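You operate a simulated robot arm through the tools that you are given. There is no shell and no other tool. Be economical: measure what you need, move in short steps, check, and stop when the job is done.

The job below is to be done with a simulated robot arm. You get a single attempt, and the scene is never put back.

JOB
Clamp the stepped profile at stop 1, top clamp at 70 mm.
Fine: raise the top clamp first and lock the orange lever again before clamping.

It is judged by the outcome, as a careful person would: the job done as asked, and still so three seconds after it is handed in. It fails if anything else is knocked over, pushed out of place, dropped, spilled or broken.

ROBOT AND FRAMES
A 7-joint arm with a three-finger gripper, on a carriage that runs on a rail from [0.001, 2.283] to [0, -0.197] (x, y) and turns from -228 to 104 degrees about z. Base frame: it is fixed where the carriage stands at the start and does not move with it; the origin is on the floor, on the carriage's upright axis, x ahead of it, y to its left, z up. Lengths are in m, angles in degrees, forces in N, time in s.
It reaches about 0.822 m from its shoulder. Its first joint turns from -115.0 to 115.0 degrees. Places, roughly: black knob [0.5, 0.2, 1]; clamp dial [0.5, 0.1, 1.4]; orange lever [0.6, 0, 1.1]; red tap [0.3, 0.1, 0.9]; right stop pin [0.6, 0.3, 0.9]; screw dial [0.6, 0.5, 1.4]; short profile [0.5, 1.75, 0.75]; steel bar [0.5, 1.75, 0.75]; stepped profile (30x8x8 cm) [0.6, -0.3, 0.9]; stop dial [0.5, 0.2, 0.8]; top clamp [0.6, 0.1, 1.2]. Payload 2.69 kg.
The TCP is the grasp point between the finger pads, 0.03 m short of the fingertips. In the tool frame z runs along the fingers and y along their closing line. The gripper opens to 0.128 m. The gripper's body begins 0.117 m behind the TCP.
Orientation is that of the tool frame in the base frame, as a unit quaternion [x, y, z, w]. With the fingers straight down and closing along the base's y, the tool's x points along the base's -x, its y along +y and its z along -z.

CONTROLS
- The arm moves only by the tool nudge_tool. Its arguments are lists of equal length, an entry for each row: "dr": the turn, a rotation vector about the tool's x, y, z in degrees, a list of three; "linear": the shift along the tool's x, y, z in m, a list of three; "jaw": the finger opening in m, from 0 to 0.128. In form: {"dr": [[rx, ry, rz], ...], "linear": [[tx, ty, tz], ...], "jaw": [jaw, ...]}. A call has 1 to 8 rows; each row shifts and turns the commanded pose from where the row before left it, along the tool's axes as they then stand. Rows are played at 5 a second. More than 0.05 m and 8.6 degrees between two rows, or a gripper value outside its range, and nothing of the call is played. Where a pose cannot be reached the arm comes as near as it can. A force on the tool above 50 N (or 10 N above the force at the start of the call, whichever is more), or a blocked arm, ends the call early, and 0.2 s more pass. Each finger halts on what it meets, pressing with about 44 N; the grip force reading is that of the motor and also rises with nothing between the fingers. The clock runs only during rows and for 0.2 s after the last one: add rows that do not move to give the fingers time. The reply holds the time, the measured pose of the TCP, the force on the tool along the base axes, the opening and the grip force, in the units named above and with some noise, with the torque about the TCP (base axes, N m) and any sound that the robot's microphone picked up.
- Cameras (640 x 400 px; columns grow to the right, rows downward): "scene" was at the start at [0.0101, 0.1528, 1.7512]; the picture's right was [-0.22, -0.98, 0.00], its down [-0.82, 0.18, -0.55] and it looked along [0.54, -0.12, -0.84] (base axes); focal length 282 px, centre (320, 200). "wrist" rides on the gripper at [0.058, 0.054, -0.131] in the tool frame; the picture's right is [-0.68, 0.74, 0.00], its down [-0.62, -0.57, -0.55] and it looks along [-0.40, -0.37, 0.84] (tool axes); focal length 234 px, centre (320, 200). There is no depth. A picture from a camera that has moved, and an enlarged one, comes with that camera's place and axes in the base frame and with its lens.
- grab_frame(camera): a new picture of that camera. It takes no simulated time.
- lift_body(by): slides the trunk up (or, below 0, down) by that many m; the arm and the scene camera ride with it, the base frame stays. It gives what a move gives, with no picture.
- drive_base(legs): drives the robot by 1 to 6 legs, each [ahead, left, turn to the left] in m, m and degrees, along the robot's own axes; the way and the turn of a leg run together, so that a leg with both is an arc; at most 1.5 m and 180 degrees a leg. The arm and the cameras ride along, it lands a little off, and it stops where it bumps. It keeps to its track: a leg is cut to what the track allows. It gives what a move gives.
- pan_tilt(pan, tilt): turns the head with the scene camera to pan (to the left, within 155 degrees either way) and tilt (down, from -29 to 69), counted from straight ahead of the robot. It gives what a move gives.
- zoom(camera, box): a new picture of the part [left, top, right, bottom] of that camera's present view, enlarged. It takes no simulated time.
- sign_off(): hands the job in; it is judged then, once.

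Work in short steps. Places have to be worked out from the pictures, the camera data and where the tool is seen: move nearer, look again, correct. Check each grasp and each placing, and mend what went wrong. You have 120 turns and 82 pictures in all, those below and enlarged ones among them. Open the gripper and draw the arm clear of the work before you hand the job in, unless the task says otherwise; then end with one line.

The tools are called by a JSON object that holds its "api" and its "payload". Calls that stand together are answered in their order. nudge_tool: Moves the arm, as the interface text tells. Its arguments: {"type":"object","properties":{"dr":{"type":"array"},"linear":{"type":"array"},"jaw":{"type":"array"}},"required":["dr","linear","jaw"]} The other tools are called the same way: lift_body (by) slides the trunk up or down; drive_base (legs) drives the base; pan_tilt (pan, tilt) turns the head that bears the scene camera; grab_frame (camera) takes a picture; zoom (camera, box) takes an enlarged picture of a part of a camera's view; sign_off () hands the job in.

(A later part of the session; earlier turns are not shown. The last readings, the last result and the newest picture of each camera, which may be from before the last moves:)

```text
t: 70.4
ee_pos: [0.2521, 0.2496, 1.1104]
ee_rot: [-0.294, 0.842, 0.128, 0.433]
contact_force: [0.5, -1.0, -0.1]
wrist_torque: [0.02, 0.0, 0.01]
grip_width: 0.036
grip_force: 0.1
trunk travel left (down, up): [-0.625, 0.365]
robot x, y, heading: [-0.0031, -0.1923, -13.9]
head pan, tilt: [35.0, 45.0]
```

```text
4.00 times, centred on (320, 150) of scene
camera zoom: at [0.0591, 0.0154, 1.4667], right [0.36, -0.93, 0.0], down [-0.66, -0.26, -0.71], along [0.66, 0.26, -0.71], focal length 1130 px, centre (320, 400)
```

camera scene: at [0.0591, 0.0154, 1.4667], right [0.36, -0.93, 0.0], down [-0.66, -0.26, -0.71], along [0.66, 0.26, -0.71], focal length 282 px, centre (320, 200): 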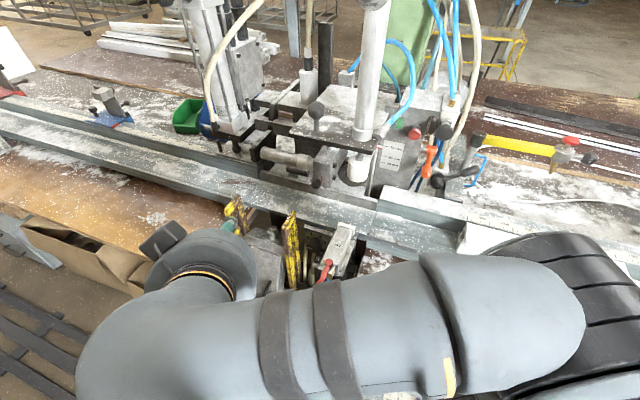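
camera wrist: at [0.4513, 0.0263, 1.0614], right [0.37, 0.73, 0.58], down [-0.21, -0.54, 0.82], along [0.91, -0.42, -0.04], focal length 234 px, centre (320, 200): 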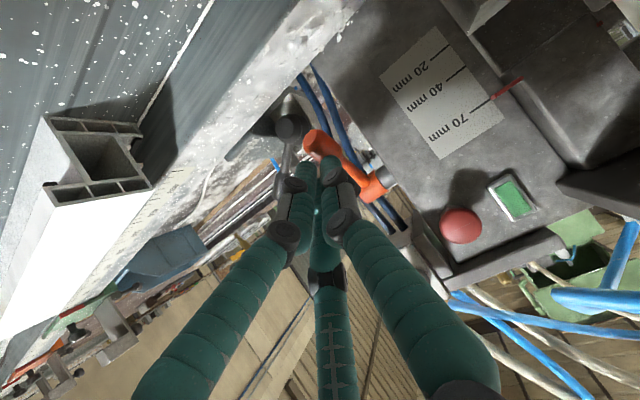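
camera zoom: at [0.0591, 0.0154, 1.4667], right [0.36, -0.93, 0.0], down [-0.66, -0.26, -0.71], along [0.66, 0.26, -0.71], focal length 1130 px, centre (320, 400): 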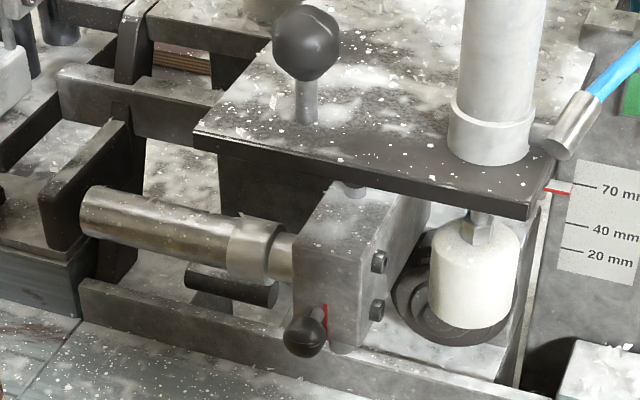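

Dial axis I estimate at y≈0.199, z≈0.832, knob front x≈0.472, turning clockwise 0→1 by ~55°. I'll reorient: yaw to −15°, level, then roll so the fingers close roughly vertically. First the yaw and a small move forward.

{"api": "nudge_tool", "payload": {"dr": [[5.97, 0.29, 4.39], [5.97, 0.29, 4.39], [5.97, 0.29, 4.39], [5.97, 0.29, 4.39], [5.97, 0.29, 4.39], [5.97, 0.29, 4.39], [5.97, 0.29, 4.39]], "linear": [[0, 0, 0.015], [0, 0, 0.015], [0, 0, 0.015], [0, 0, 0.015], [0, 0, 0.015], [0, 0, 0.015], [0, 0, 0.015]], "jaw": [0.05, 0.05, 0.05, 0.05, 0.05, 0.05, 0.05]}}

{"api": "nudge_tool", "payload": {"dr": [[0, -7.25, 0], [0, -7.25, 0], [0, -7.25, 0], [0, -7.25, 0], [0, -7, 0]], "linear": [[0, 0, 0], [0, 0, 0], [0, 0, 0], [0, 0, 0], [0, 0, 0]], "jaw": [0.05, 0.05, 0.05, 0.05, 0.05]}}

```text
t: 72.0
ee_pos: [0.3317, 0.2698, 1.0478]
ee_rot: [0.104, 0.886, -0.074, 0.445]
contact_force: [0.0, 0.4, -0.1]
wrist_torque: [0.0, -0.02, 0.01]
grip_width: 0.0498
grip_force: 0.0
trunk travel left (down, up): [-0.625, 0.365]
robot x, y, heading: [0.0001, -0.1931, -14.0]
head pan, tilt: [35.0, 45.0]
```

```text
t: 73.2
ee_pos: [0.3314, 0.2704, 1.0468]
ee_rot: [0.076, 0.704, -0.102, 0.698]
contact_force: [-0.4, 0.1, -0.9]
wrist_torque: [0.01, 0.01, 0.02]
grip_width: 0.0503
grip_force: 0.1
trunk travel left (down, up): [-0.625, 0.365]
robot x, y, heading: [0.0006, -0.1931, -14.0]
head pan, tilt: [35.0, 45.0]
```

Level with yaw −14.5°. Now roll 63°.

{"api": "nudge_tool", "payload": {"dr": [[0, 0, 7.9], [0, 0, 7.9], [0, 0, 7.9], [0, 0, 7.9], [0, 0, 7.9], [0, 0, 7.9], [0, 0, 7.9], [0, 0, 7.9]], "linear": [[0, 0, 0], [0, 0, 0], [0, 0, 0], [0, 0, 0], [0, 0, 0], [0, 0, 0], [0, 0, 0], [0, 0, 0]], "jaw": [0.055, 0.055, 0.055, 0.055, 0.055, 0.055, 0.055, 0.055]}}

{"api": "grab_frame", "payload": {"camera": "scene"}}

```text
t: 75.0
ee_pos: [0.3323, 0.2703, 1.0471]
ee_rot: [0.435, 0.561, 0.278, 0.647]
contact_force: [0.0, -0.2, -1.1]
wrist_torque: [0.01, 0.02, 0.02]
grip_width: 0.055
grip_force: 0.1
trunk travel left (down, up): [-0.625, 0.365]
robot x, y, heading: [0.0019, -0.1949, -13.5]
head pan, tilt: [35.0, 45.0]
```

```text
13 pictures are left
camera scene: at [0.0592, 0.0153, 1.4667], right [0.36, -0.93, 0.0], down [-0.66, -0.26, -0.71], along [0.66, 0.26, -0.71], focal length 282 px, centre (320, 200)
```

scene: 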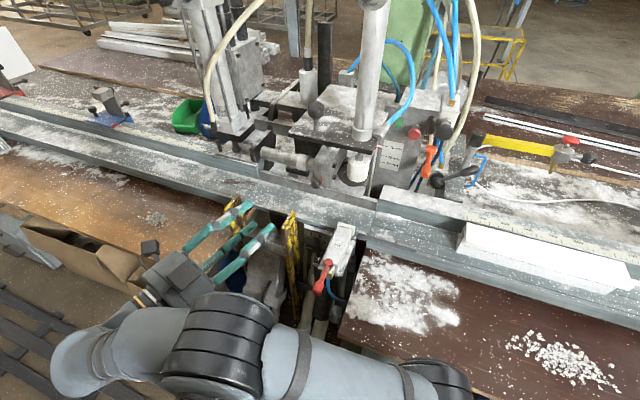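

Arm is clear and the view is good. Descend to the pre-grasp point in front of the dial.

{"api": "nudge_tool", "payload": {"dr": [[0, 0, 0], [0, 0, 0], [0, 0, 0], [0, 0, 0], [0, 0, 0]], "linear": [[0.0144, -0.0411, 0.005], [0.0144, -0.0411, 0.008], [0.0144, -0.0411, 0.012], [0.0144, -0.0411, 0.015], [0.0144, -0.0411, 0.015]], "jaw": [0.055, 0.055, 0.055, 0.055, 0.055]}}

{"api": "zoom", "payload": {"camera": "wrist", "box": [160, 50, 480, 250]}}

```text
t: 76.2
ee_pos: [0.3736, 0.2197, 0.832]
ee_rot: [0.435, 0.561, 0.279, 0.647]
contact_force: [0.1, 0.0, 0.0]
wrist_torque: [0.06, -0.03, -0.04]
grip_width: 0.0554
grip_force: 0.1
trunk travel left (down, up): [-0.625, 0.365]
robot x, y, heading: [0.0004, -0.1923, -14.0]
head pan, tilt: [35.0, 45.0]
```

```text
2.00 times, centred on (320, 150) of wrist
camera zoom: at [0.2652, 0.3275, 0.8522], right [-0.05, -0.23, 0.97], down [-0.74, -0.65, -0.19], along [0.67, -0.73, -0.13], focal length 468 px, centre (320, 300)
```

zoom: 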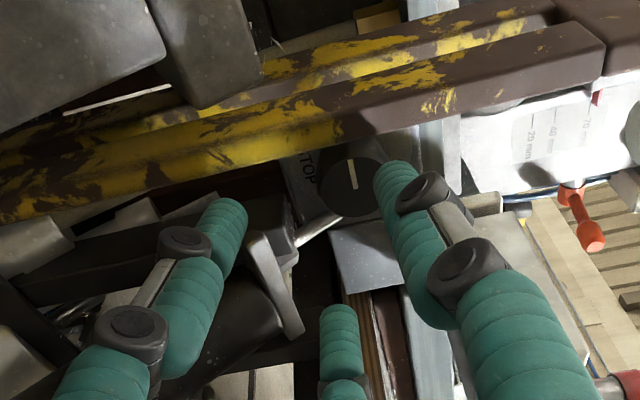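

The dial knob is visible: centre of its face ≈ (0.468,0.194,0.847), line pointing left (0). Align and advance so the pads are around the knob.

{"api": "nudge_tool", "payload": {"dr": [[0, 0, 0], [0, 0, 0], [0, 0, 0]], "linear": [[-0.0106, 0.0114, 0.003], [0, 0, 0.035], [0, 0, 0.025]], "jaw": [0.046, 0.046, 0.046]}}

{"api": "zoom", "payload": {"camera": "wrist", "box": [200, 80, 440, 240]}}

```text
t: 77.0
ee_pos: [0.4342, 0.1996, 0.8488]
ee_rot: [0.434, 0.56, 0.278, 0.648]
contact_force: [0.8, 0.0, 0.1]
wrist_torque: [0.01, 0.04, 0.0]
grip_width: 0.046
grip_force: 0.1
trunk travel left (down, up): [-0.625, 0.365]
robot x, y, heading: [0.0002, -0.1901, -13.8]
head pan, tilt: [35.0, 45.0]
```

```text
2.50 times, centred on (320, 160) of wrist
camera zoom: at [0.326, 0.3071, 0.8682], right [-0.05, -0.23, 0.97], down [-0.74, -0.65, -0.19], along [0.68, -0.73, -0.13], focal length 585 px, centre (320, 300)
```

zoom: 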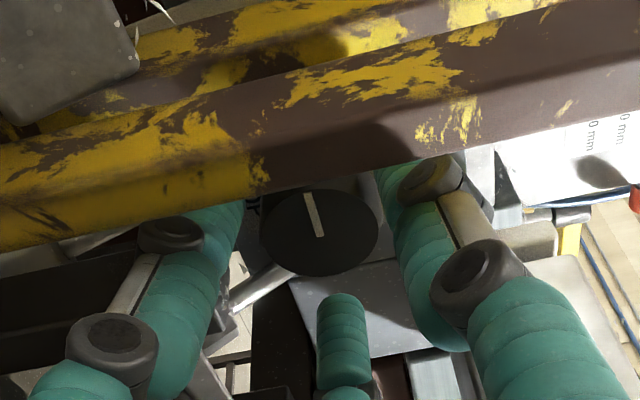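

Knob is right on the tool axis, 30 mm ahead of the TCP. Advance 18 mm so the fingertips surround it and close.

{"api": "nudge_tool", "payload": {"dr": [[0, 0, 0], [0, 0, 0], [0, 0, 0], [0, 0, 0]], "linear": [[0, 0, 0.018], [0, 0, 0], [0, 0, 0], [0, 0, 0]], "jaw": [0.046, 0.03, 0.01, 0.01]}}

```text
t: 78.0
ee_pos: [0.4531, 0.1953, 0.8469]
ee_rot: [0.434, 0.561, 0.277, 0.648]
contact_force: [5.2, -2.7, -1.6]
wrist_torque: [0.02, -0.01, -0.41]
grip_width: 0.0415
grip_force: 41.2
trunk travel left (down, up): [-0.625, 0.365]
robot x, y, heading: [-0.0035, -0.1921, -13.9]
head pan, tilt: [35.0, 45.0]
```

Gripped (41.5 mm). Rotate 54° clockwise toward 1.

{"api": "nudge_tool", "payload": {"dr": [[0, 0, 7], [0, 0, 8], [0, 0, 8], [0, 0, 8], [0, 0, 8], [0, 0, 8], [0, 0, 7], [0, 0, 0]], "linear": [[0, 0, 0], [0, 0, 0], [0, 0, 0], [0, 0, 0], [0, 0, 0], [0, 0, 0], [0, 0, 0], [0, 0, 0]], "jaw": [0.01, 0.01, 0.01, 0.01, 0.01, 0.01, 0.01, 0.01]}}

{"api": "zoom", "payload": {"camera": "scene", "box": [220, 120, 400, 260]}}

```text
t: 79.3
ee_pos: [0.4493, 0.1899, 0.8405]
ee_rot: [0.601, 0.381, 0.477, 0.516]
contact_force: [-3.3, -15.5, 1.9]
wrist_torque: [-0.55, 0.85, 4.24]
grip_width: 0.0456
grip_force: 44.8
trunk travel left (down, up): [-0.625, 0.365]
robot x, y, heading: [-0.0004, -0.1908, -14.0]
head pan, tilt: [35.0, 45.0]
stopped in row 6: the force on the tool passed its limit at 55 N (the readings are from after the stop); the commanded pose is now the measured one
```

```text
2.86 times, centred on (310, 190) of scene
camera zoom: at [0.0587, 0.0122, 1.4674], right [0.36, -0.93, 0.0], down [-0.66, -0.25, -0.71], along [0.66, 0.26, -0.71], focal length 807 px, centre (349, 229)
```

zoom: 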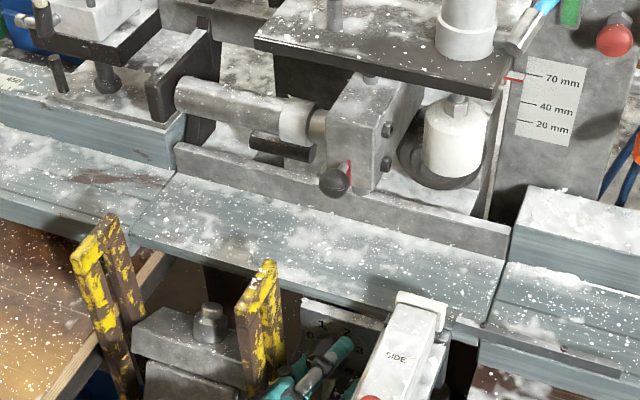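

The turn stopped after ~40°, with a sideways load behind the fingers. Check via the wrist camera.

{"api": "grab_frame", "payload": {"camera": "wrist"}}

```text
9 pictures are left
camera wrist: at [0.3348, 0.2697, 0.9062], right [-0.2, -0.77, 0.6], down [-0.67, -0.34, -0.66], along [0.72, -0.53, -0.45], focal length 234 px, centre (320, 200)
```

wrist: 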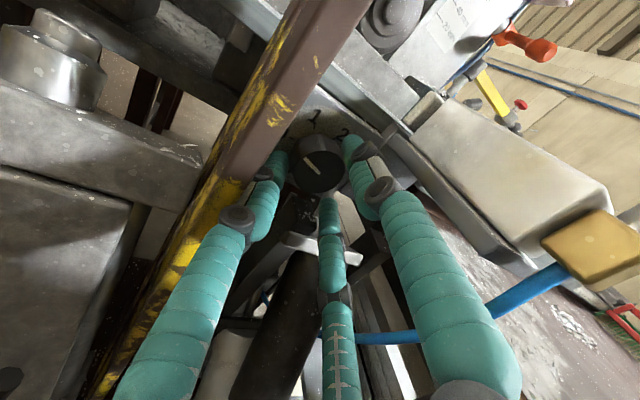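

The knob's line now points between 0 and 1; the wrist touches something at this roll. I'll release, roll back 42°, re-grip and turn the remainder.

{"api": "nudge_tool", "payload": {"dr": [[0, 0, 0], [0, 0, 0], [0, 0, -8], [0, 0, -8], [0, 0, -8], [0, 0, -8], [0, 0, -8], [0, 0, -2]], "linear": [[0, 0, 0], [0.0074, 0.0054, 0.0], [0, 0, 0], [0, 0, 0], [0, 0, 0], [0, 0, 0], [0, 0, 0], [0, 0, 0]], "jaw": [0.056, 0.06, 0.06, 0.06, 0.06, 0.06, 0.06, 0.06]}}

{"api": "zoom", "payload": {"camera": "wrist", "box": [220, 100, 420, 230]}}

```text
t: 81.1
ee_pos: [0.452, 0.1991, 0.8461]
ee_rot: [0.424, 0.571, 0.261, 0.652]
contact_force: [-0.1, -0.2, 0.1]
wrist_torque: [0.0, -0.01, 0.03]
grip_width: 0.06
grip_force: 0.1
trunk travel left (down, up): [-0.625, 0.365]
robot x, y, heading: [0.0001, -0.1926, -13.7]
head pan, tilt: [35.0, 45.0]
```

```text
3.08 times, centred on (320, 165) of wrist
camera zoom: at [0.3446, 0.3067, 0.864], right [-0.04, -0.19, 0.98], down [-0.74, -0.65, -0.15], along [0.67, -0.74, -0.11], focal length 720 px, centre (320, 308)
```

zoom: 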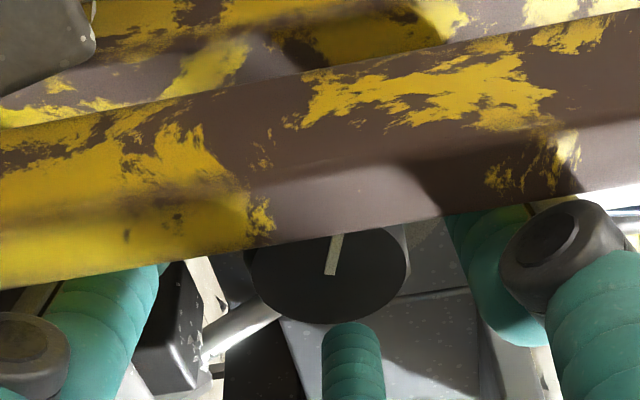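

The knob turned only ~25° (slip); ~35–40° more is needed. Roll back another 25°, then grip and turn 42°.

{"api": "nudge_tool", "payload": {"dr": [[0, 0, -8], [0, 0, -8], [0, 0, -8], [0, 0, 0], [0, 0, 0], [0, 0, 0], [0, 0, 0]], "linear": [[0, 0, 0], [-0.002, -0.001, 0], [0, 0, 0.003], [0, 0, 0], [0, 0, 0], [0, 0, 0], [0, 0, 0]], "jaw": [0.056, 0.056, 0.056, 0.04, 0.02, 0.01, 0.01]}}

{"api": "nudge_tool", "payload": {"dr": [[0, 0, 6], [0, 0, 6], [0, 0, 6], [0, 0, 6], [0, 0, 6], [0, 0, 6], [0, 0, 6], [0, 0, 0]], "linear": [[0, 0, 0], [0, 0, 0], [0, 0, 0], [0, 0, 0], [0, 0, 0], [0, 0, 0], [0, 0, 0], [0, 0, 0]], "jaw": [0.01, 0.01, 0.01, 0.01, 0.01, 0.01, 0.01, 0.01]}}

```text
t: 82.7
ee_pos: [0.4511, 0.1966, 0.8491]
ee_rot: [0.295, 0.645, 0.123, 0.694]
contact_force: [-12.0, 3.3, 24.4]
wrist_torque: [0.17, -0.49, 0.25]
grip_width: 0.0407
grip_force: 43.2
trunk travel left (down, up): [-0.625, 0.365]
robot x, y, heading: [-0.0024, -0.1924, -13.8]
head pan, tilt: [35.0, 45.0]
```

```text
t: 84.5
ee_pos: [0.452, 0.197, 0.8471]
ee_rot: [0.507, 0.497, 0.362, 0.604]
contact_force: [-10.4, 16.1, 5.3]
wrist_torque: [0.06, -0.17, 1.08]
grip_width: 0.0384
grip_force: 45.6
trunk travel left (down, up): [-0.625, 0.365]
robot x, y, heading: [0.0036, -0.191, -13.8]
head pan, tilt: [35.0, 45.0]
```

Turn completed without a stop. Release, back off 5 cm and check the dial.

{"api": "nudge_tool", "payload": {"dr": [[0, 0, 0], [0, 0, 0], [0, 0, 0], [0, 0, 0]], "linear": [[0, 0, 0], [0, 0, 0], [0, 0, -0.03], [0, 0, -0.03]], "jaw": [0.05, 0.06, 0.06, 0.06]}}

{"api": "zoom", "payload": {"camera": "wrist", "box": [240, 90, 400, 200]}}

```text
t: 85.5
ee_pos: [0.397, 0.209, 0.8474]
ee_rot: [0.509, 0.496, 0.359, 0.604]
contact_force: [-0.6, -0.7, 0.3]
wrist_torque: [-0.02, 0.0, -0.03]
grip_width: 0.06
grip_force: 0.1
trunk travel left (down, up): [-0.625, 0.365]
robot x, y, heading: [-0.0014, -0.1895, -13.8]
head pan, tilt: [35.0, 45.0]
```

```text
3.64 times, centred on (320, 145) of wrist
camera zoom: at [0.2883, 0.3096, 0.8878], right [-0.12, -0.47, 0.87], down [-0.73, -0.56, -0.4], along [0.68, -0.68, -0.28], focal length 852 px, centre (320, 400)
```

zoom: 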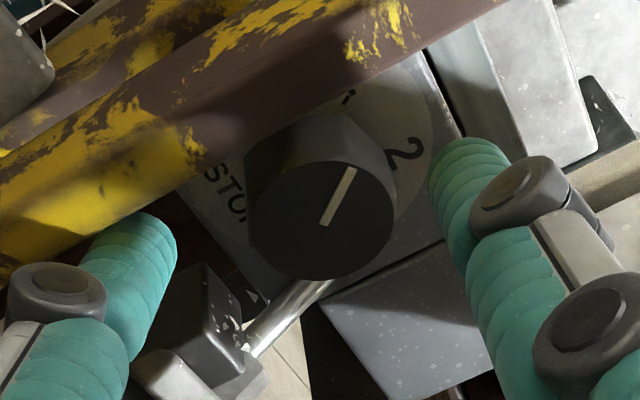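

Geometry says digits are 60° apart; the line is at ~52° of 60°, just short of 1. Re-grip and turn 9° more.

{"api": "nudge_tool", "payload": {"dr": [[0, 0, 0], [0, 0, 0], [0, 0, 0], [0, 0, 0], [0, 0, 0], [0, 0, 5], [0, 0, 5], [0, 0, 0]], "linear": [[0, 0, 0.03], [0, 0, 0.027], [0, 0, 0], [0, 0, 0], [0, 0, 0], [0, 0, 0], [0, 0, 0], [0, 0, 0]], "jaw": [0.06, 0.06, 0.04, 0.02, 0.01, 0.01, 0.01, 0.01]}}

{"api": "nudge_tool", "payload": {"dr": [[0, 0, 0], [0, 0, 0], [0, 0, 0], [0, 0, 0], [0, 0, 0]], "linear": [[0, 0, 0], [0, 0, 0], [0, 0, -0.04], [0, 0, -0.04], [0, 0, -0.02]], "jaw": [0.05, 0.06, 0.06, 0.06, 0.06]}}

{"api": "zoom", "payload": {"camera": "scene", "box": [225, 110, 405, 260]}}

```text
t: 87.3
ee_pos: [0.4507, 0.197, 0.8465]
ee_rot: [0.547, 0.452, 0.412, 0.571]
contact_force: [3.0, -5.3, 0.2]
wrist_torque: [-2.27, -1.11, 5.57]
grip_width: 0.0392
grip_force: 44.8
trunk travel left (down, up): [-0.625, 0.365]
robot x, y, heading: [0.0001, -0.1908, -13.9]
head pan, tilt: [35.0, 45.0]
```

```text
t: 88.5
ee_pos: [0.3528, 0.2205, 0.8493]
ee_rot: [0.551, 0.45, 0.412, 0.569]
contact_force: [0.2, 0.9, 0.0]
wrist_torque: [-0.02, 0.01, 0.02]
grip_width: 0.0601
grip_force: 0.1
trunk travel left (down, up): [-0.625, 0.365]
robot x, y, heading: [0.0028, -0.1922, -13.6]
head pan, tilt: [35.0, 45.0]
```

```text
2.67 times, centred on (315, 185) of scene
camera zoom: at [0.0585, 0.0152, 1.4667], right [0.36, -0.93, 0.0], down [-0.66, -0.26, -0.71], along [0.66, 0.26, -0.71], focal length 753 px, centre (333, 240)
```

zoom: 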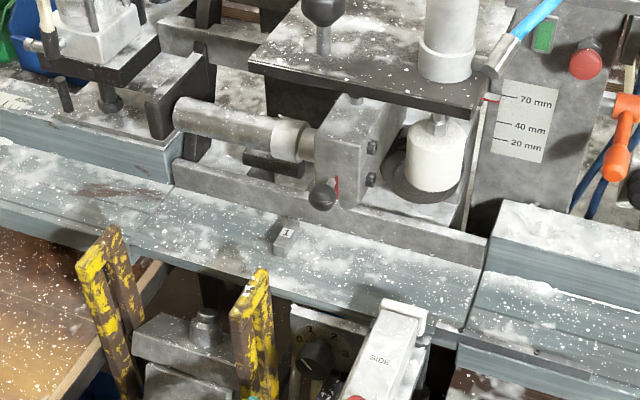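

A pin marked "1" has risen in the trough (right face at y≈0.256, x≈0.565). Now raise the tool, undo the roll, and go to the profile's right end to push it left against the pin.

{"api": "nudge_tool", "payload": {"dr": [[0, 0, 0], [0, 0, 0], [0, 0, 0], [0, 0, 0], [0, 0, 0], [0, 0, 0]], "linear": [[0, 0.04, -0.02], [0, 0.047, 0], [0, 0.047, 0], [0, 0.047, 0], [0, 0.047, 0], [0, 0.047, 0]], "jaw": [0.06, 0.06, 0.04, 0.02, 0.0, 0.0]}}

{"api": "nudge_tool", "payload": {"dr": [[0, 0, -7.9], [0, 0, -7.9], [0, 0, -7.9], [0, 0, -7.9], [0, 0, -7.9], [0, 0, -7.9], [0, 0, -7.9], [0, 0, -7.9]], "linear": [[0, 0, 0], [0, 0, 0], [0, 0, 0], [0, 0, 0], [0, 0, 0], [0, 0, 0], [0, 0, 0], [0, 0, 0]], "jaw": [0, 0, 0, 0, 0, 0, 0, 0]}}

{"api": "nudge_tool", "payload": {"dr": [[0, 0, -7.8], [0, 0, -7.8], [0, 0, -7.8], [0, 5, 0], [0, 7.5, 0], [0, 7.5, 0]], "linear": [[0, 0, 0], [0, 0, 0], [0, 0, 0], [0, 0, 0], [0, 0, 0], [0, 0, 0]], "jaw": [0, 0, 0, 0, 0, 0]}}

```text
t: 89.9
ee_pos: [0.3425, 0.2397, 1.1219]
ee_rot: [0.55, 0.451, 0.411, 0.57]
contact_force: [0.4, 0.3, 0.2]
wrist_torque: [-0.02, -0.03, 0.03]
grip_width: 0.0023
grip_force: 8.9
trunk travel left (down, up): [-0.625, 0.365]
robot x, y, heading: [0.0009, -0.1915, -13.4]
head pan, tilt: [35.0, 45.0]
```

```text
t: 91.7
ee_pos: [0.3436, 0.2416, 1.1226]
ee_rot: [0.232, 0.672, 0.051, 0.701]
contact_force: [-0.1, -0.6, 0.1]
wrist_torque: [0.02, 0.0, 0.02]
grip_width: 0.0021
grip_force: 31.7
trunk travel left (down, up): [-0.625, 0.365]
robot x, y, heading: [-0.0013, -0.1943, -14.1]
head pan, tilt: [35.0, 45.0]
```

```text
t: 93.1
ee_pos: [0.3427, 0.2413, 1.1235]
ee_rot: [0.107, 0.816, -0.075, 0.563]
contact_force: [0.0, 0.2, -0.1]
wrist_torque: [-0.02, -0.03, -0.01]
grip_width: 0.0024
grip_force: 31.6
trunk travel left (down, up): [-0.625, 0.365]
robot x, y, heading: [-0.0026, -0.1929, -13.8]
head pan, tilt: [35.0, 45.0]
```

Reorient to yaw +10°, pitch 45° down.

{"api": "nudge_tool", "payload": {"dr": [[-5.85, 0, -2.2], [-5.85, 0, -2.2], [-5.85, 0, -2.2], [-5.85, 0, -2.2], [0, 8, 0], [0, 8, 0], [0, 8, 0]], "linear": [[0, -0.03, 0], [0, -0.03, 0], [0, -0.03, 0], [0, -0.03, 0], [0, -0.03, 0], [0, -0.03, 0], [0, -0.03, 0]], "jaw": [0, 0, 0, 0, 0, 0, 0]}}

```text
t: 94.7
ee_pos: [0.3461, 0.0332, 1.1244]
ee_rot: [-0.081, 0.919, 0.034, 0.383]
contact_force: [0.8, 0.2, 0.4]
wrist_torque: [0.03, -0.01, 0.0]
grip_width: 0.0018
grip_force: 31.3
trunk travel left (down, up): [-0.625, 0.365]
robot x, y, heading: [-0.0022, -0.1906, -13.8]
head pan, tilt: [35.0, 45.0]
```

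Now move right to beyond the profile's right end (y≈-0.5).

{"api": "nudge_tool", "payload": {"dr": [[0, 0, 0], [0, 0, 0], [0, 0, 0], [0, 0, 0], [0, 0, 0], [0, 0, 0], [0, 0, 0], [0, 0, 0]], "linear": [[0.001, -0.046, 0.002], [0.001, -0.046, 0.002], [0.001, -0.046, 0.002], [0.001, -0.046, 0.002], [0.001, -0.046, 0.002], [0.001, -0.046, 0.002], [0.001, -0.046, 0.002], [0.001, -0.046, 0.002]], "jaw": [0, 0, 0, 0, 0, 0, 0, 0]}}

{"api": "nudge_tool", "payload": {"dr": [[0, 0, 0], [0, 0, 0], [0, 0, 0], [0, 0, 0], [0, 0, 0]], "linear": [[0.001, -0.046, 0.002], [0.001, -0.046, 0.002], [0.001, -0.046, 0.002], [0.001, -0.046, 0.002], [0, 0, 0]], "jaw": [0, 0, 0, 0, 0]}}

{"api": "pan_tilt", "payload": {"pan": -20, "tilt": 40}}

{"api": "grab_frame", "payload": {"camera": "scene"}}

```text
t: 96.5
ee_pos: [0.4169, -0.3282, 1.108]
ee_rot: [-0.08, 0.919, 0.033, 0.384]
contact_force: [0.8, 0.2, 0.4]
wrist_torque: [-0.01, -0.02, 0.01]
grip_width: 0.002
grip_force: 31.3
trunk travel left (down, up): [-0.625, 0.365]
robot x, y, heading: [0.0009, -0.1923, -14.0]
head pan, tilt: [35.0, 45.0]
```

```text
t: 97.7
ee_pos: [0.4494, -0.5078, 1.0986]
ee_rot: [-0.081, 0.919, 0.033, 0.384]
contact_force: [-0.3, -0.2, 0.3]
wrist_torque: [0.01, -0.02, 0.0]
grip_width: 0.0022
grip_force: 31.3
trunk travel left (down, up): [-0.625, 0.365]
robot x, y, heading: [0.002, -0.1899, -13.9]
head pan, tilt: [35.0, 45.0]
```

```text
t: 98.9
ee_pos: [0.4491, -0.5075, 1.0979]
ee_rot: [-0.08, 0.919, 0.033, 0.385]
contact_force: [0.9, -0.1, 0.7]
wrist_torque: [-0.02, 0.0, 0.02]
grip_width: 0.002
grip_force: 31.6
trunk travel left (down, up): [-0.625, 0.365]
robot x, y, heading: [-0.0014, -0.1916, -13.9]
head pan, tilt: [-20.0, 40.0]
```

```text
5 pictures are left
camera scene: at [0.054, -0.0619, 1.4739], right [-0.56, -0.83, 0.0], down [-0.53, 0.36, -0.77], along [0.64, -0.43, -0.64], focal length 282 px, centre (320, 200)
```

scene: 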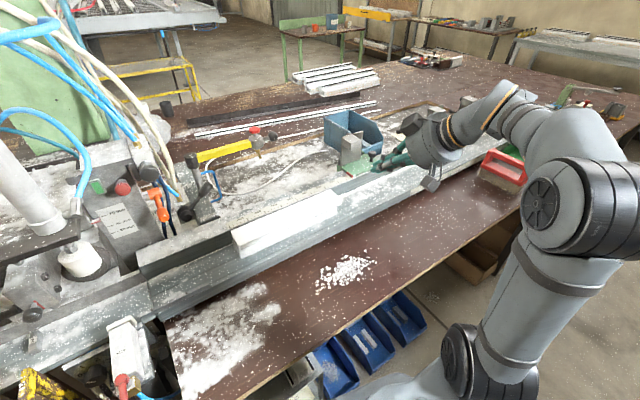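

Profile's right end at y≈-0.446 as expected. Lower the closed fingers into the trough just right of it at (0.545,-0.475,0.935).

{"api": "nudge_tool", "payload": {"dr": [[0, 0, 0], [0, 0, 0], [0, 0, 0], [0, 0, 0], [0, 0, 0]], "linear": [[0.009, 0.003, 0.037], [0.009, 0.003, 0.037], [0.009, 0.003, 0.037], [0.009, 0.003, 0.037], [0.009, 0.003, 0.036]], "jaw": [0, 0, 0, 0, 0]}}

```text
t: 100.1
ee_pos: [0.546, -0.4775, 0.9357]
ee_rot: [-0.08, 0.92, 0.033, 0.382]
contact_force: [0.3, 0.2, -0.2]
wrist_torque: [-0.02, -0.01, -0.01]
grip_width: 0.002
grip_force: 31.3
trunk travel left (down, up): [-0.625, 0.365]
robot x, y, heading: [0.0007, -0.1931, -13.7]
head pan, tilt: [-20.0, 40.0]
```

Push left (+y) gently, 0.1 m first, watching force.

{"api": "nudge_tool", "payload": {"dr": [[0, 0, 0], [0, 0, 0], [0, 0, 0], [0, 0, 0], [0, 0, 0], [0, 0, 0]], "linear": [[-0.002, 0.0148, 0.0018], [-0.0025, 0.0197, 0.0025], [-0.0025, 0.0197, 0.0025], [-0.0025, 0.0197, 0.0025], [-0.0025, 0.0197, 0.0025], [0, 0, 0]], "jaw": [0, 0, 0, 0, 0, 0]}}

{"api": "zoom", "payload": {"camera": "scene", "box": [120, 130, 400, 300]}}

```text
t: 101.5
ee_pos: [0.546, -0.3799, 0.9375]
ee_rot: [-0.082, 0.919, 0.034, 0.383]
contact_force: [-0.4, -0.2, 0.2]
wrist_torque: [-0.03, 0.02, -0.01]
grip_width: 0.002
grip_force: 31.6
trunk travel left (down, up): [-0.625, 0.365]
robot x, y, heading: [0.0008, -0.1908, -13.7]
head pan, tilt: [-20.0, 40.0]
```

```text
2.29 times, centred on (260, 215) of scene
camera zoom: at [0.0539, -0.062, 1.4739], right [-0.56, -0.83, 0.0], down [-0.53, 0.36, -0.77], along [0.64, -0.43, -0.64], focal length 646 px, centre (457, 166)
```

zoom: 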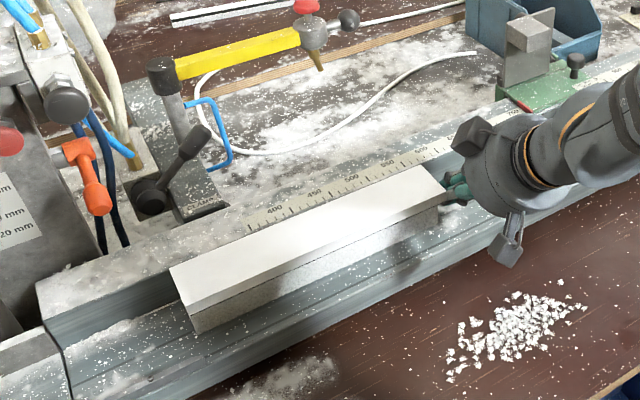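

The profile slides straight along the fence. Continue pushing 0.2 m.

{"api": "nudge_tool", "payload": {"dr": [[0, 0, 0], [0, 0, 0], [0, 0, 0], [0, 0, 0], [0, 0, 0], [0, 0, 0], [0, 0, 0], [0, 0, 0]], "linear": [[-0.0031, 0.0246, 0.0031], [-0.0031, 0.0246, 0.0031], [-0.0031, 0.0246, 0.0031], [-0.0031, 0.0246, 0.0031], [-0.0031, 0.0246, 0.0031], [-0.0031, 0.0246, 0.0031], [-0.0031, 0.0246, 0.0031], [-0.0031, 0.0246, 0.0031]], "jaw": [0, 0, 0, 0, 0, 0, 0, 0]}}

```text
t: 103.2
ee_pos: [0.5694, -0.2339, 0.9303]
ee_rot: [-0.073, 0.922, 0.028, 0.38]
contact_force: [-31.6, -6.1, 27.0]
wrist_torque: [-0.26, -0.18, -0.28]
grip_width: 0.002
grip_force: 31.7
out of reach, approached as far as the arm can: row 6, 7, 8
trunk travel left (down, up): [-0.625, 0.365]
robot x, y, heading: [0.0005, -0.1913, -14.0]
head pan, tilt: [-20.0, 40.0]
stopped in row 8: the force on the tool passed its limit at 72 N (the readings are from after the stop); the commanded pose is now the measured one
```

The arm ran out of comfortable reach and pressed into the fence. Relieve it first, then push on by driving the carriage left along the rail.

{"api": "nudge_tool", "payload": {"dr": [[0, 0, 0], [0, 0, 0]], "linear": [[0.011, 0.002, -0.0196], [0, 0, 0]], "jaw": [0, 0]}}

{"api": "drive_base", "payload": {"legs": [[-0.0242, 0.097, 0]]}}

```text
t: 103.8
ee_pos: [0.5696, -0.2391, 0.931]
ee_rot: [-0.078, 0.92, 0.031, 0.384]
contact_force: [-1.9, 20.9, 26.3]
wrist_torque: [0.55, -0.2, 0.21]
grip_width: 0.0024
grip_force: 31.3
out of reach, approached as far as the arm can: row 1
trunk travel left (down, up): [-0.625, 0.365]
robot x, y, heading: [0.0031, -0.1916, -13.9]
head pan, tilt: [-20.0, 40.0]
```

```text
t: 104.9
ee_pos: [0.569, -0.1795, 0.9305]
ee_rot: [-0.065, 0.921, 0.026, 0.383]
contact_force: [-8.0, 4.1, 10.7]
wrist_torque: [0.11, 0.18, 0.0]
grip_width: 0.0021
grip_force: 31.3
trunk travel left (down, up): [-0.625, 0.365]
robot x, y, heading: [-0.0023, -0.116, -14.1]
head pan, tilt: [-20.0, 40.0]
stopped in leg 1: the force on the tool passed its limit at 192 N (the readings are from after the stop); the commanded pose is now the measured one
```

Something caught hard. I back the tool off slightly to the right and look.

{"api": "pan_tilt", "payload": {"pan": 10, "tilt": 45}}

{"api": "zoom", "payload": {"camera": "scene", "box": [120, 70, 520, 320]}}

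```text
t: 105.8
ee_pos: [0.5686, -0.179, 0.9305]
ee_rot: [-0.064, 0.921, 0.025, 0.383]
contact_force: [-4.9, 5.5, 12.6]
wrist_torque: [0.13, 0.01, 0.05]
grip_width: 0.0019
grip_force: 31.2
trunk travel left (down, up): [-0.625, 0.365]
robot x, y, heading: [0.0006, -0.1165, -14.0]
head pan, tilt: [10.0, 45.0]
```

```text
1.60 times, centred on (320, 195) of scene
camera zoom: at [0.063, 0.0554, 1.4667], right [-0.07, -1.0, 0.0], down [-0.7, 0.05, -0.71], along [0.71, -0.05, -0.71], focal length 452 px, centre (320, 208)
```

zoom: 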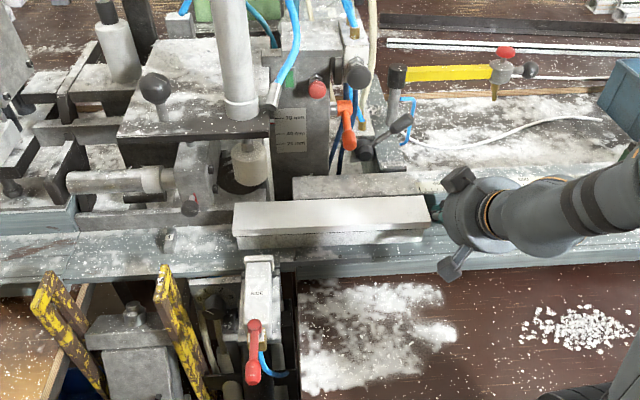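

Pin and profile look fine: profile spans y≈-0.14…+0.155, ~0.1 m short of the pin, still straight. The finger seems to have jammed low near the fence. Lift the tool out, move it right, and then drive the carriage left for a better posture.

{"api": "nudge_tool", "payload": {"dr": [[0, 0, 0], [0, 0, 0], [0, 0, 0], [0, 0, 0], [0, 0, 0]], "linear": [[-0.004, -0.006, -0.035], [-0.004, -0.006, -0.0387], [-0.004, -0.006, -0.0387], [-0.004, -0.006, -0.0387], [-0.004, -0.006, -0.0387]], "jaw": [0, 0, 0, 0, 0]}}

{"api": "nudge_tool", "payload": {"dr": [[0, 0, 0], [0, 0, 0], [0, 0, 0], [0, 0, 0], [0, 0, 0]], "linear": [[0.004, -0.045, -0.004], [0.004, -0.045, -0.004], [0.004, -0.045, -0.004], [0.004, -0.045, -0.004], [0.004, -0.045, -0.004]], "jaw": [0, 0, 0, 0, 0]}}

```text
t: 107.0
ee_pos: [0.4769, -0.1898, 1.0242]
ee_rot: [-0.065, 0.922, 0.025, 0.38]
contact_force: [0.6, -0.1, 0.0]
wrist_torque: [0.04, 0.07, 0.01]
grip_width: 0.0021
grip_force: 31.5
out of reach, approached as far as the arm can: row 3, 4, 5
trunk travel left (down, up): [-0.625, 0.365]
robot x, y, heading: [0.0003, -0.1176, -14.1]
head pan, tilt: [10.0, 45.0]
```

```text
t: 108.2
ee_pos: [0.4676, -0.2207, 0.9834]
ee_rot: [-0.065, 0.922, 0.026, 0.38]
contact_force: [-0.3, -0.2, -0.8]
wrist_torque: [-0.02, 0.05, 0.06]
grip_width: 0.0019
grip_force: 31.4
out of reach, approached as far as the arm can: row 1, 2, 3, 4, 5
trunk travel left (down, up): [-0.625, 0.365]
robot x, y, heading: [-0.0022, -0.1167, -14.0]
head pan, tilt: [10.0, 45.0]
```

The arm is at its inner limit (too close to the base). Raise the trunk 0.15 m and drive the carriage left 0.28 m to gain distance.

{"api": "lift_body", "payload": {"by": 0.15}}

{"api": "drive_base", "payload": {"legs": [[-0.0678, 0.2716, 0]]}}

{"api": "nudge_tool", "payload": {"dr": [[0, 0, 0], [0, 0, 0]], "linear": [[0.004, -0.045, -0.004], [0.004, -0.045, -0.004]], "jaw": [0, 0]}}

```text
t: 110.0
ee_pos: [0.4662, -0.2204, 1.1338]
ee_rot: [-0.065, 0.922, 0.025, 0.38]
contact_force: [0.6, -0.2, 0.0]
wrist_torque: [0.0, 0.01, 0.0]
grip_width: 0.002
grip_force: 31.6
trunk travel left (down, up): [-0.775, 0.215]
robot x, y, heading: [0.0024, -0.1178, -14.2]
head pan, tilt: [10.0, 45.0]
```

```text
t: 112.0
ee_pos: [0.4656, 0.0635, 1.1332]
ee_rot: [-0.065, 0.922, 0.025, 0.382]
contact_force: [0.1, -0.2, -0.5]
wrist_torque: [-0.03, 0.01, 0.01]
grip_width: 0.0021
grip_force: 31.0
trunk travel left (down, up): [-0.775, 0.215]
robot x, y, heading: [-0.0021, 0.1649, -14.0]
head pan, tilt: [10.0, 45.0]
```

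```text
t: 112.6
ee_pos: [0.4806, -0.0018, 1.1436]
ee_rot: [-0.041, 0.908, 0.048, 0.413]
contact_force: [-3.2, -1.2, -2.9]
wrist_torque: [-0.03, -0.41, 0.15]
grip_width: 0.0019
grip_force: 31.4
out of reach, approached as far as the arm can: row 1, 2
trunk travel left (down, up): [-0.775, 0.215]
robot x, y, heading: [0.0011, 0.1645, -14.2]
head pan, tilt: [10.0, 45.0]
```

Continue moving the tool right.

{"api": "nudge_tool", "payload": {"dr": [[0, 0, 0], [0, 0, 0], [0, 0, 0], [0, 0, 0]], "linear": [[0.004, -0.045, 0.004], [0.004, -0.045, 0.004], [0.004, -0.045, 0.004], [0.0, 0.0, 0.0]], "jaw": [0, 0, 0, 0]}}

```text
t: 113.6
ee_pos: [0.4861, -0.161, 1.1156]
ee_rot: [-0.066, 0.922, 0.026, 0.381]
contact_force: [-0.8, -0.2, 0.9]
wrist_torque: [-0.06, 0.0, -0.01]
grip_width: 0.002
grip_force: 31.5
trunk travel left (down, up): [-0.775, 0.215]
robot x, y, heading: [-0.0033, 0.1649, -14.4]
head pan, tilt: [10.0, 45.0]
```

Tracking again. Lower behind the profile's right end to (0.545,-0.185,0.94).

{"api": "nudge_tool", "payload": {"dr": [[0, 0, 0], [0, 0, 0], [0, 0, 0], [0, 0, 0], [0, 0, 0], [0, 0, 0]], "linear": [[0, -0.032, 0], [0.0171, 0, 0.0327], [0.0171, 0, 0.0327], [0.0171, 0, 0.0327], [0.0171, 0, 0.0327], [0.0171, 0, 0.0327]], "jaw": [0, 0, 0, 0, 0, 0]}}

```text
t: 115.0
ee_pos: [0.5475, -0.1859, 0.9408]
ee_rot: [-0.065, 0.922, 0.025, 0.381]
contact_force: [0.6, -0.1, -0.2]
wrist_torque: [-0.03, 0.0, 0.03]
grip_width: 0.0023
grip_force: 31.5
trunk travel left (down, up): [-0.775, 0.215]
robot x, y, heading: [0.0017, 0.1647, -14.2]
head pan, tilt: [10.0, 45.0]
```

Push left in 15 mm steps.

{"api": "nudge_tool", "payload": {"dr": [[0, 0, 0], [0, 0, 0], [0, 0, 0], [0, 0, 0], [0, 0, 0], [0, 0, 0]], "linear": [[-0.0015, 0.0149, 0.0015], [-0.0015, 0.0149, 0.0015], [-0.0015, 0.0149, 0.0015], [-0.0015, 0.0149, 0.0015], [-0.0015, 0.0149, 0.0015], [-0.0015, 0.0149, 0.0015]], "jaw": [0, 0, 0, 0, 0, 0]}}

```text
t: 116.4
ee_pos: [0.5443, -0.0933, 0.9416]
ee_rot: [-0.066, 0.922, 0.026, 0.38]
contact_force: [-0.2, 0.7, 0.8]
wrist_torque: [-0.04, 0.03, -0.02]
grip_width: 0.0024
grip_force: 31.4
trunk travel left (down, up): [-0.775, 0.215]
robot x, y, heading: [-0.0019, 0.1628, -14.1]
head pan, tilt: [10.0, 45.0]
```

Free motion so far. Push on until the force shows contact with the pin.

{"api": "nudge_tool", "payload": {"dr": [[0, 0, 0], [0, 0, 0], [0, 0, 0], [0, 0, 0], [0, 0, 0], [0, 0, 0], [0, 0, 0]], "linear": [[-0.0012, 0.0119, 0.0012], [-0.0008, 0.0079, 0.0008], [-0.0006, 0.0059, 0.0006], [-0.0004, 0.004, 0.0004], [-0.0004, 0.004, 0.0004], [-0.0004, 0.004, 0.0004], [-0.0004, 0.004, 0.0004]], "jaw": [0, 0, 0, 0, 0, 0, 0]}}

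```text
t: 118.0
ee_pos: [0.5469, -0.0625, 0.9407]
ee_rot: [-0.062, 0.922, 0.024, 0.382]
contact_force: [-1.0, -22.4, 1.9]
wrist_torque: [0.33, -0.01, 0.33]
grip_width: 0.0019
grip_force: 31.3
trunk travel left (down, up): [-0.775, 0.215]
robot x, y, heading: [-0.0005, 0.1661, -14.3]
head pan, tilt: [10.0, 45.0]
```

22 N of resistance at y≈-0.0625: contact with the pin. Verify with a picture.

{"api": "pan_tilt", "payload": {"pan": -5, "tilt": 50}}

{"api": "zoom", "payload": {"camera": "scene", "box": [180, 60, 480, 248]}}

```text
t: 118.7
ee_pos: [0.5455, -0.0613, 0.9397]
ee_rot: [-0.063, 0.923, 0.026, 0.379]
contact_force: [-0.8, -30.2, 2.1]
wrist_torque: [0.41, 0.09, 0.45]
grip_width: 0.0019
grip_force: 31.4
trunk travel left (down, up): [-0.775, 0.215]
robot x, y, heading: [-0.0022, 0.1633, -13.9]
head pan, tilt: [-5.0, 50.0]
```

```text
2.13 times, centred on (330, 154) of scene
camera zoom: at [0.0566, 0.3118, 1.6104], right [-0.33, -0.95, 0.0], down [-0.72, 0.25, -0.64], along [0.61, -0.21, -0.77], focal length 601 px, centre (299, 298)
```

zoom: 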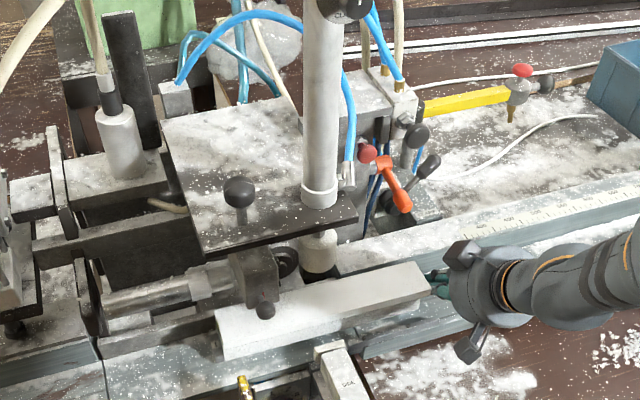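

Profile's left end computes to y≈0.254, right at pin 1 (0.256), and it lies along the fence. Now the CLAMP lever: hub ≈(0.697,-0.07,0.98), handle end ≈(0.73,-0.15,1.015). Back off right, rise and go above the handle end.

{"api": "nudge_tool", "payload": {"dr": [[0, 0, 0], [0, 0, 0], [0, 0, 0], [0, 0, 0], [0, 0, 0], [0, 0, 0]], "linear": [[0.002, -0.025, -0.002], [0.004, -0.04, -0.004], [0, -0.005, -0.04], [-0.035, 0, -0.03], [-0.035, 0, -0.03], [-0.035, 0, -0.01]], "jaw": [0, 0, 0, 0, 0, 0]}}

```text
t: 120.1
ee_pos: [0.5453, -0.125, 1.09]
ee_rot: [-0.065, 0.923, 0.026, 0.378]
contact_force: [0.3, 0.3, -0.1]
wrist_torque: [0.03, 0.0, 0.0]
grip_width: 0.002
grip_force: 31.3
trunk travel left (down, up): [-0.775, 0.215]
robot x, y, heading: [-0.0009, 0.1643, -14.1]
head pan, tilt: [-5.0, 50.0]
```

Advance to above the handle.

{"api": "nudge_tool", "payload": {"dr": [[0, 0, 0], [0, 0, 0], [0, 0, 0], [0, 0, 0]], "linear": [[-0.0275, -0.0094, 0.0274], [-0.0275, -0.0094, 0.0274], [-0.0275, -0.0094, 0.0274], [-0.0275, -0.0094, 0.0274]], "jaw": [0, 0, 0, 0]}}

{"api": "zoom", "payload": {"camera": "wrist", "box": [160, 40, 480, 240]}}

```text
t: 121.1
ee_pos: [0.7043, -0.1416, 1.0917]
ee_rot: [-0.065, 0.922, 0.026, 0.38]
contact_force: [0.3, -0.3, -0.3]
wrist_torque: [-0.01, 0.02, -0.01]
grip_width: 0.0021
grip_force: 31.0
trunk travel left (down, up): [-0.775, 0.215]
robot x, y, heading: [0.0027, 0.1639, -14.1]
head pan, tilt: [-5.0, 50.0]
```

```text
2.00 times, centred on (320, 140) of wrist
camera zoom: at [0.5632, -0.1076, 1.1442], right [0.37, 0.8, 0.47], down [0.13, -0.55, 0.82], along [0.92, -0.25, -0.31], focal length 468 px, centre (320, 320)
```

zoom: 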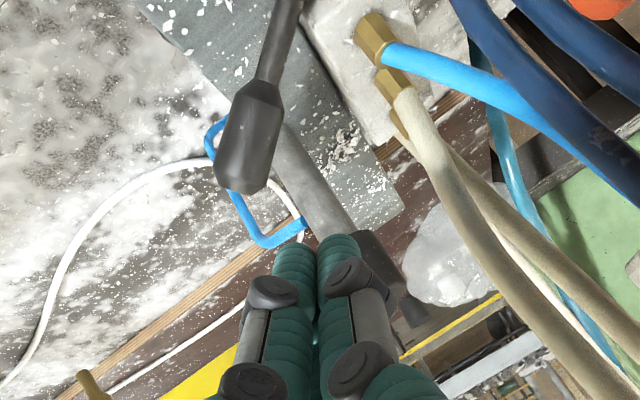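

Handle end confirmed at (0.727,-0.154,1.017); my fingertip is above it. Press down step by step.

{"api": "nudge_tool", "payload": {"dr": [[0, 0, 0], [0, 0, 0], [0, 0, 0], [0, 0, 0], [0, 0, 0], [0, 0, 0]], "linear": [[0.0106, -0.003, 0.0106], [0.0106, -0.002, 0.0106], [0.0106, 0, 0.0106], [0.005, 0, 0.005], [0.005, 0, 0.005], [0, 0, 0]], "jaw": [0, 0, 0, 0, 0, 0]}}

```text
t: 122.5
ee_pos: [0.7019, -0.146, 1.033]
ee_rot: [-0.066, 0.922, 0.026, 0.381]
contact_force: [1.0, -1.2, -0.3]
wrist_torque: [-0.02, -0.01, 0.02]
grip_width: 0.0022
grip_force: 30.8
trunk travel left (down, up): [-0.775, 0.215]
robot x, y, heading: [-0.0001, 0.1683, -14.4]
head pan, tilt: [-5.0, 50.0]
```

No force yet; continue down.

{"api": "nudge_tool", "payload": {"dr": [[0, 0, 0], [0, 0, 0], [0, 0, 0], [0, 0, 0], [0, 0, 0]], "linear": [[0.007, 0, 0.007], [0.007, 0, 0.007], [0.007, 0, 0.007], [0.007, 0, 0.007], [0, 0, 0]], "jaw": [0, 0, 0, 0, 0]}}

```text
t: 123.3
ee_pos: [0.6983, -0.1502, 1.0245]
ee_rot: [-0.061, 0.917, 0.02, 0.393]
contact_force: [-27.7, 6.5, 22.1]
wrist_torque: [0.27, -0.29, -0.09]
grip_width: 0.0019
grip_force: 30.7
trunk travel left (down, up): [-0.775, 0.215]
robot x, y, heading: [-0.002, 0.1632, -14.1]
head pan, tilt: [-5.0, 50.0]
stopped in row 3: the force on the tool passed its limit at 54 N (the readings are from after the stop); the commanded pose is now the measured one
```

Pressing straight down along my tool axis just met resistance; the lever's pivot axis seems tilted toward me (about parallel to my tool). So I insert the finger beside the handle (on its upper/back side) and will sweep sideways. First reposition.

{"api": "nudge_tool", "payload": {"dr": [[0, 0, 0], [0, 0, 0], [0, 0, 0], [0, 0, 0]], "linear": [[0, 0.008, -0.035], [-0.036, 0, 0], [0, 0, 0.025], [0, 0, 0.017]], "jaw": [0, 0, 0, 0]}}

```text
t: 124.3
ee_pos: [0.7358, -0.1342, 1.0354]
ee_rot: [-0.064, 0.92, 0.021, 0.387]
contact_force: [2.4, 2.4, 4.7]
wrist_torque: [-0.22, 0.55, -0.2]
grip_width: 0.002
grip_force: 30.9
trunk travel left (down, up): [-0.775, 0.215]
robot x, y, heading: [-0.0, 0.1677, -14.2]
head pan, tilt: [-5.0, 50.0]
```

Finger is beside the handle. Sweep it toward me/down (tool +x) in small steps.

{"api": "nudge_tool", "payload": {"dr": [[0, 0, 0], [0, 0, 0], [0, 0, 0], [0, 0, 0], [0, 0, 0]], "linear": [[0.008, 0, 0], [0.008, 0, 0], [0.008, 0, 0], [0.008, 0, 0], [0, 0, 0]], "jaw": [0, 0, 0, 0, 0]}}

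```text
t: 125.5
ee_pos: [0.7117, -0.1364, 1.0269]
ee_rot: [-0.066, 0.915, 0.018, 0.398]
contact_force: [0.4, 12.4, 40.3]
wrist_torque: [-0.37, 0.48, -0.17]
grip_width: 0.0022
grip_force: 31.4
trunk travel left (down, up): [-0.775, 0.215]
robot x, y, heading: [-0.0005, 0.1657, -14.0]
head pan, tilt: [-5.0, 50.0]
```

The handle clearly resists downward (its lower stop), so it must go up. I'll go round to the underside of the handle's end (right of the CLAMP box) and lift.

{"api": "nudge_tool", "payload": {"dr": [[0, 0, 0], [0, 0, 0], [0, 0, 0], [0, 0, 0], [0, 0, 0]], "linear": [[-0.006, 0, -0.02], [0, 0, -0.04], [0.0195, -0.019, 0], [0, 0, 0.025], [0, 0, 0.023]], "jaw": [0, 0, 0, 0, 0]}}

```text
t: 126.7
ee_pos: [0.6909, -0.1831, 1.0114]
ee_rot: [-0.054, 0.919, 0.013, 0.389]
contact_force: [-2.8, -33.6, 11.3]
wrist_torque: [-0.07, 0.06, -0.07]
grip_width: 0.0022
grip_force: 31.5
trunk travel left (down, up): [-0.775, 0.215]
robot x, y, heading: [-0.0004, 0.1652, -14.4]
head pan, tilt: [-5.0, 50.0]
```

The finger slipped to the right of the handle's end. Go lower, back left beneath it, then lift.

{"api": "nudge_tool", "payload": {"dr": [[0, 0, 0], [0, 0, 0], [0, 0, 0], [0, 0, 0], [0, 0, 0]], "linear": [[0, -0.045, 0], [0.025, 0, 0], [0, 0.0, 0.012], [0, 0.03, 0], [0, 0, 0]], "jaw": [0, 0, 0, 0, 0]}}

```text
t: 127.9
ee_pos: [0.691, -0.1799, 0.986]
ee_rot: [-0.062, 0.919, 0.021, 0.388]
contact_force: [0.3, -0.2, 0.5]
wrist_torque: [-0.01, 0.01, 0.02]
grip_width: 0.0021
grip_force: 31.4
trunk travel left (down, up): [-0.775, 0.215]
robot x, y, heading: [-0.003, 0.1638, -13.9]
head pan, tilt: [-5.0, 50.0]
```

Free there. Move 20 mm left under the handle, then lift.

{"api": "nudge_tool", "payload": {"dr": [[0, 0, 0], [0, 0, 0], [0, 0, 0], [0, 0, 0], [0, 0, 0], [0, 0, 0]], "linear": [[0.004, 0.022, 0], [0, 0, 0], [-0.008, 0, -0.005], [-0.008, 0, -0.005], [-0.008, 0, -0.005], [-0.008, 0, -0.005]], "jaw": [0, 0, 0, 0, 0, 0]}}

```text
t: 129.3
ee_pos: [0.6938, -0.1449, 1.0292]
ee_rot: [-0.067, 0.917, 0.022, 0.392]
contact_force: [-0.7, 0.4, -0.1]
wrist_torque: [-0.09, -0.02, -0.09]
grip_width: 0.0022
grip_force: 31.9
trunk travel left (down, up): [-0.775, 0.215]
robot x, y, heading: [-0.0059, 0.1637, -13.9]
head pan, tilt: [-5.0, 50.0]
```

Continue lifting, watching force.

{"api": "nudge_tool", "payload": {"dr": [[0, 0, 0], [0, 0, 0], [0, 0, 0], [0, 0, 0], [0, 0, 0]], "linear": [[-0.01, 0.0, -0.004], [-0.01, 0.0, -0.004], [-0.01, 0.002, -0.004], [-0.01, 0.004, -0.004], [0, 0, 0]], "jaw": [0, 0, 0, 0, 0]}}

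```text
t: 130.5
ee_pos: [0.7068, -0.1484, 1.0635]
ee_rot: [-0.063, 0.919, 0.022, 0.388]
contact_force: [1.0, -0.7, 0.6]
wrist_torque: [0.0, -0.03, 0.01]
grip_width: 0.002
grip_force: 31.1
trunk travel left (down, up): [-0.775, 0.215]
robot x, y, heading: [-0.0024, 0.164, -14.0]
head pan, tilt: [-5.0, 50.0]
```

No force felt, so perhaps I missed it. Probe by touch: press down at the earlier contact spot.

{"api": "nudge_tool", "payload": {"dr": [[0, 0, 0], [0, 0, 0], [0, 0, 0], [0, 0, 0]], "linear": [[0.014, 0, 0.014], [0.009, 0, 0.009], [0.007, 0, 0.007], [0, 0, 0]], "jaw": [0, 0, 0, 0]}}

```text
t: 131.5
ee_pos: [0.703, -0.1498, 1.0294]
ee_rot: [-0.062, 0.916, 0.018, 0.396]
contact_force: [-17.3, -2.8, 35.9]
wrist_torque: [-0.07, -0.55, -0.09]
grip_width: 0.0024
grip_force: 31.2
trunk travel left (down, up): [-0.775, 0.215]
robot x, y, heading: [0.0016, 0.1641, -14.1]
head pan, tilt: [-5.0, 50.0]
```

The handle is still at its place, straight ahead of the tool. I'll pinch it instead: retract, roll −90°, open, then close on the handle end.

{"api": "nudge_tool", "payload": {"dr": [[0, 0, 0], [0, 0, -8.2], [0, 0, -8.2], [0, 0, -8.2], [0, 0, -8.2], [0, 0, -8.2], [0, 0, -8.2], [0, 0, -8.2]], "linear": [[-0.007, -0.005, -0.045], [0, 0, -0.02], [0, 0, 0], [0, 0, 0], [0, 0, 0], [0, 0, 0], [0, 0, 0], [0, 0, 0]], "jaw": [0, 0, 0, 0, 0, 0.02, 0.04, 0.05]}}

{"api": "nudge_tool", "payload": {"dr": [[0, 0, -8.2], [0, 0, -8.2], [0, 0, -8.2], [0, 0, -8], [0, 0, 0]], "linear": [[0, 0, 0], [0, 0, 0], [0, 0, 0], [0, 0, 0], [0, 0, 0]], "jaw": [0.05, 0.05, 0.05, 0.05, 0.05]}}

```text
t: 133.3
ee_pos: [0.668, -0.1578, 1.0689]
ee_rot: [-0.497, 0.775, -0.169, 0.352]
contact_force: [-0.4, 1.3, -0.8]
wrist_torque: [-0.01, 0.02, -0.01]
grip_width: 0.0503
grip_force: 0.4
trunk travel left (down, up): [-0.775, 0.215]
robot x, y, heading: [0.0008, 0.1608, -14.2]
head pan, tilt: [-5.0, 50.0]
```

```text
t: 134.5
ee_pos: [0.6676, -0.1583, 1.0692]
ee_rot: [0.695, -0.605, 0.259, -0.29]
contact_force: [0.0, 0.1, -0.5]
wrist_torque: [0.0, -0.04, -0.03]
grip_width: 0.0499
grip_force: 0.1
trunk travel left (down, up): [-0.775, 0.215]
robot x, y, heading: [-0.0007, 0.1639, -14.0]
head pan, tilt: [-5.0, 50.0]
```

Roll done. Align 7 mm and advance 80 mm with open jaws around the handle end.

{"api": "nudge_tool", "payload": {"dr": [[0, 0, 0], [0, 0, 0], [0, 0, 0], [0, 0, 0]], "linear": [[0.003, 0.006, 0.03], [0, 0, 0.025], [0, 0, 0.015], [0, 0, 0.01]], "jaw": [0.05, 0.05, 0.05, 0.05]}}

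```text
t: 135.5
ee_pos: [0.7192, -0.1551, 1.0085]
ee_rot: [0.695, -0.605, 0.259, -0.29]
contact_force: [1.4, 1.8, 1.0]
wrist_torque: [-0.02, -0.06, -0.07]
grip_width: 0.0512
grip_force: 1.0
trunk travel left (down, up): [-0.775, 0.215]
robot x, y, heading: [-0.0013, 0.1646, -14.2]
head pan, tilt: [-5.0, 50.0]
```

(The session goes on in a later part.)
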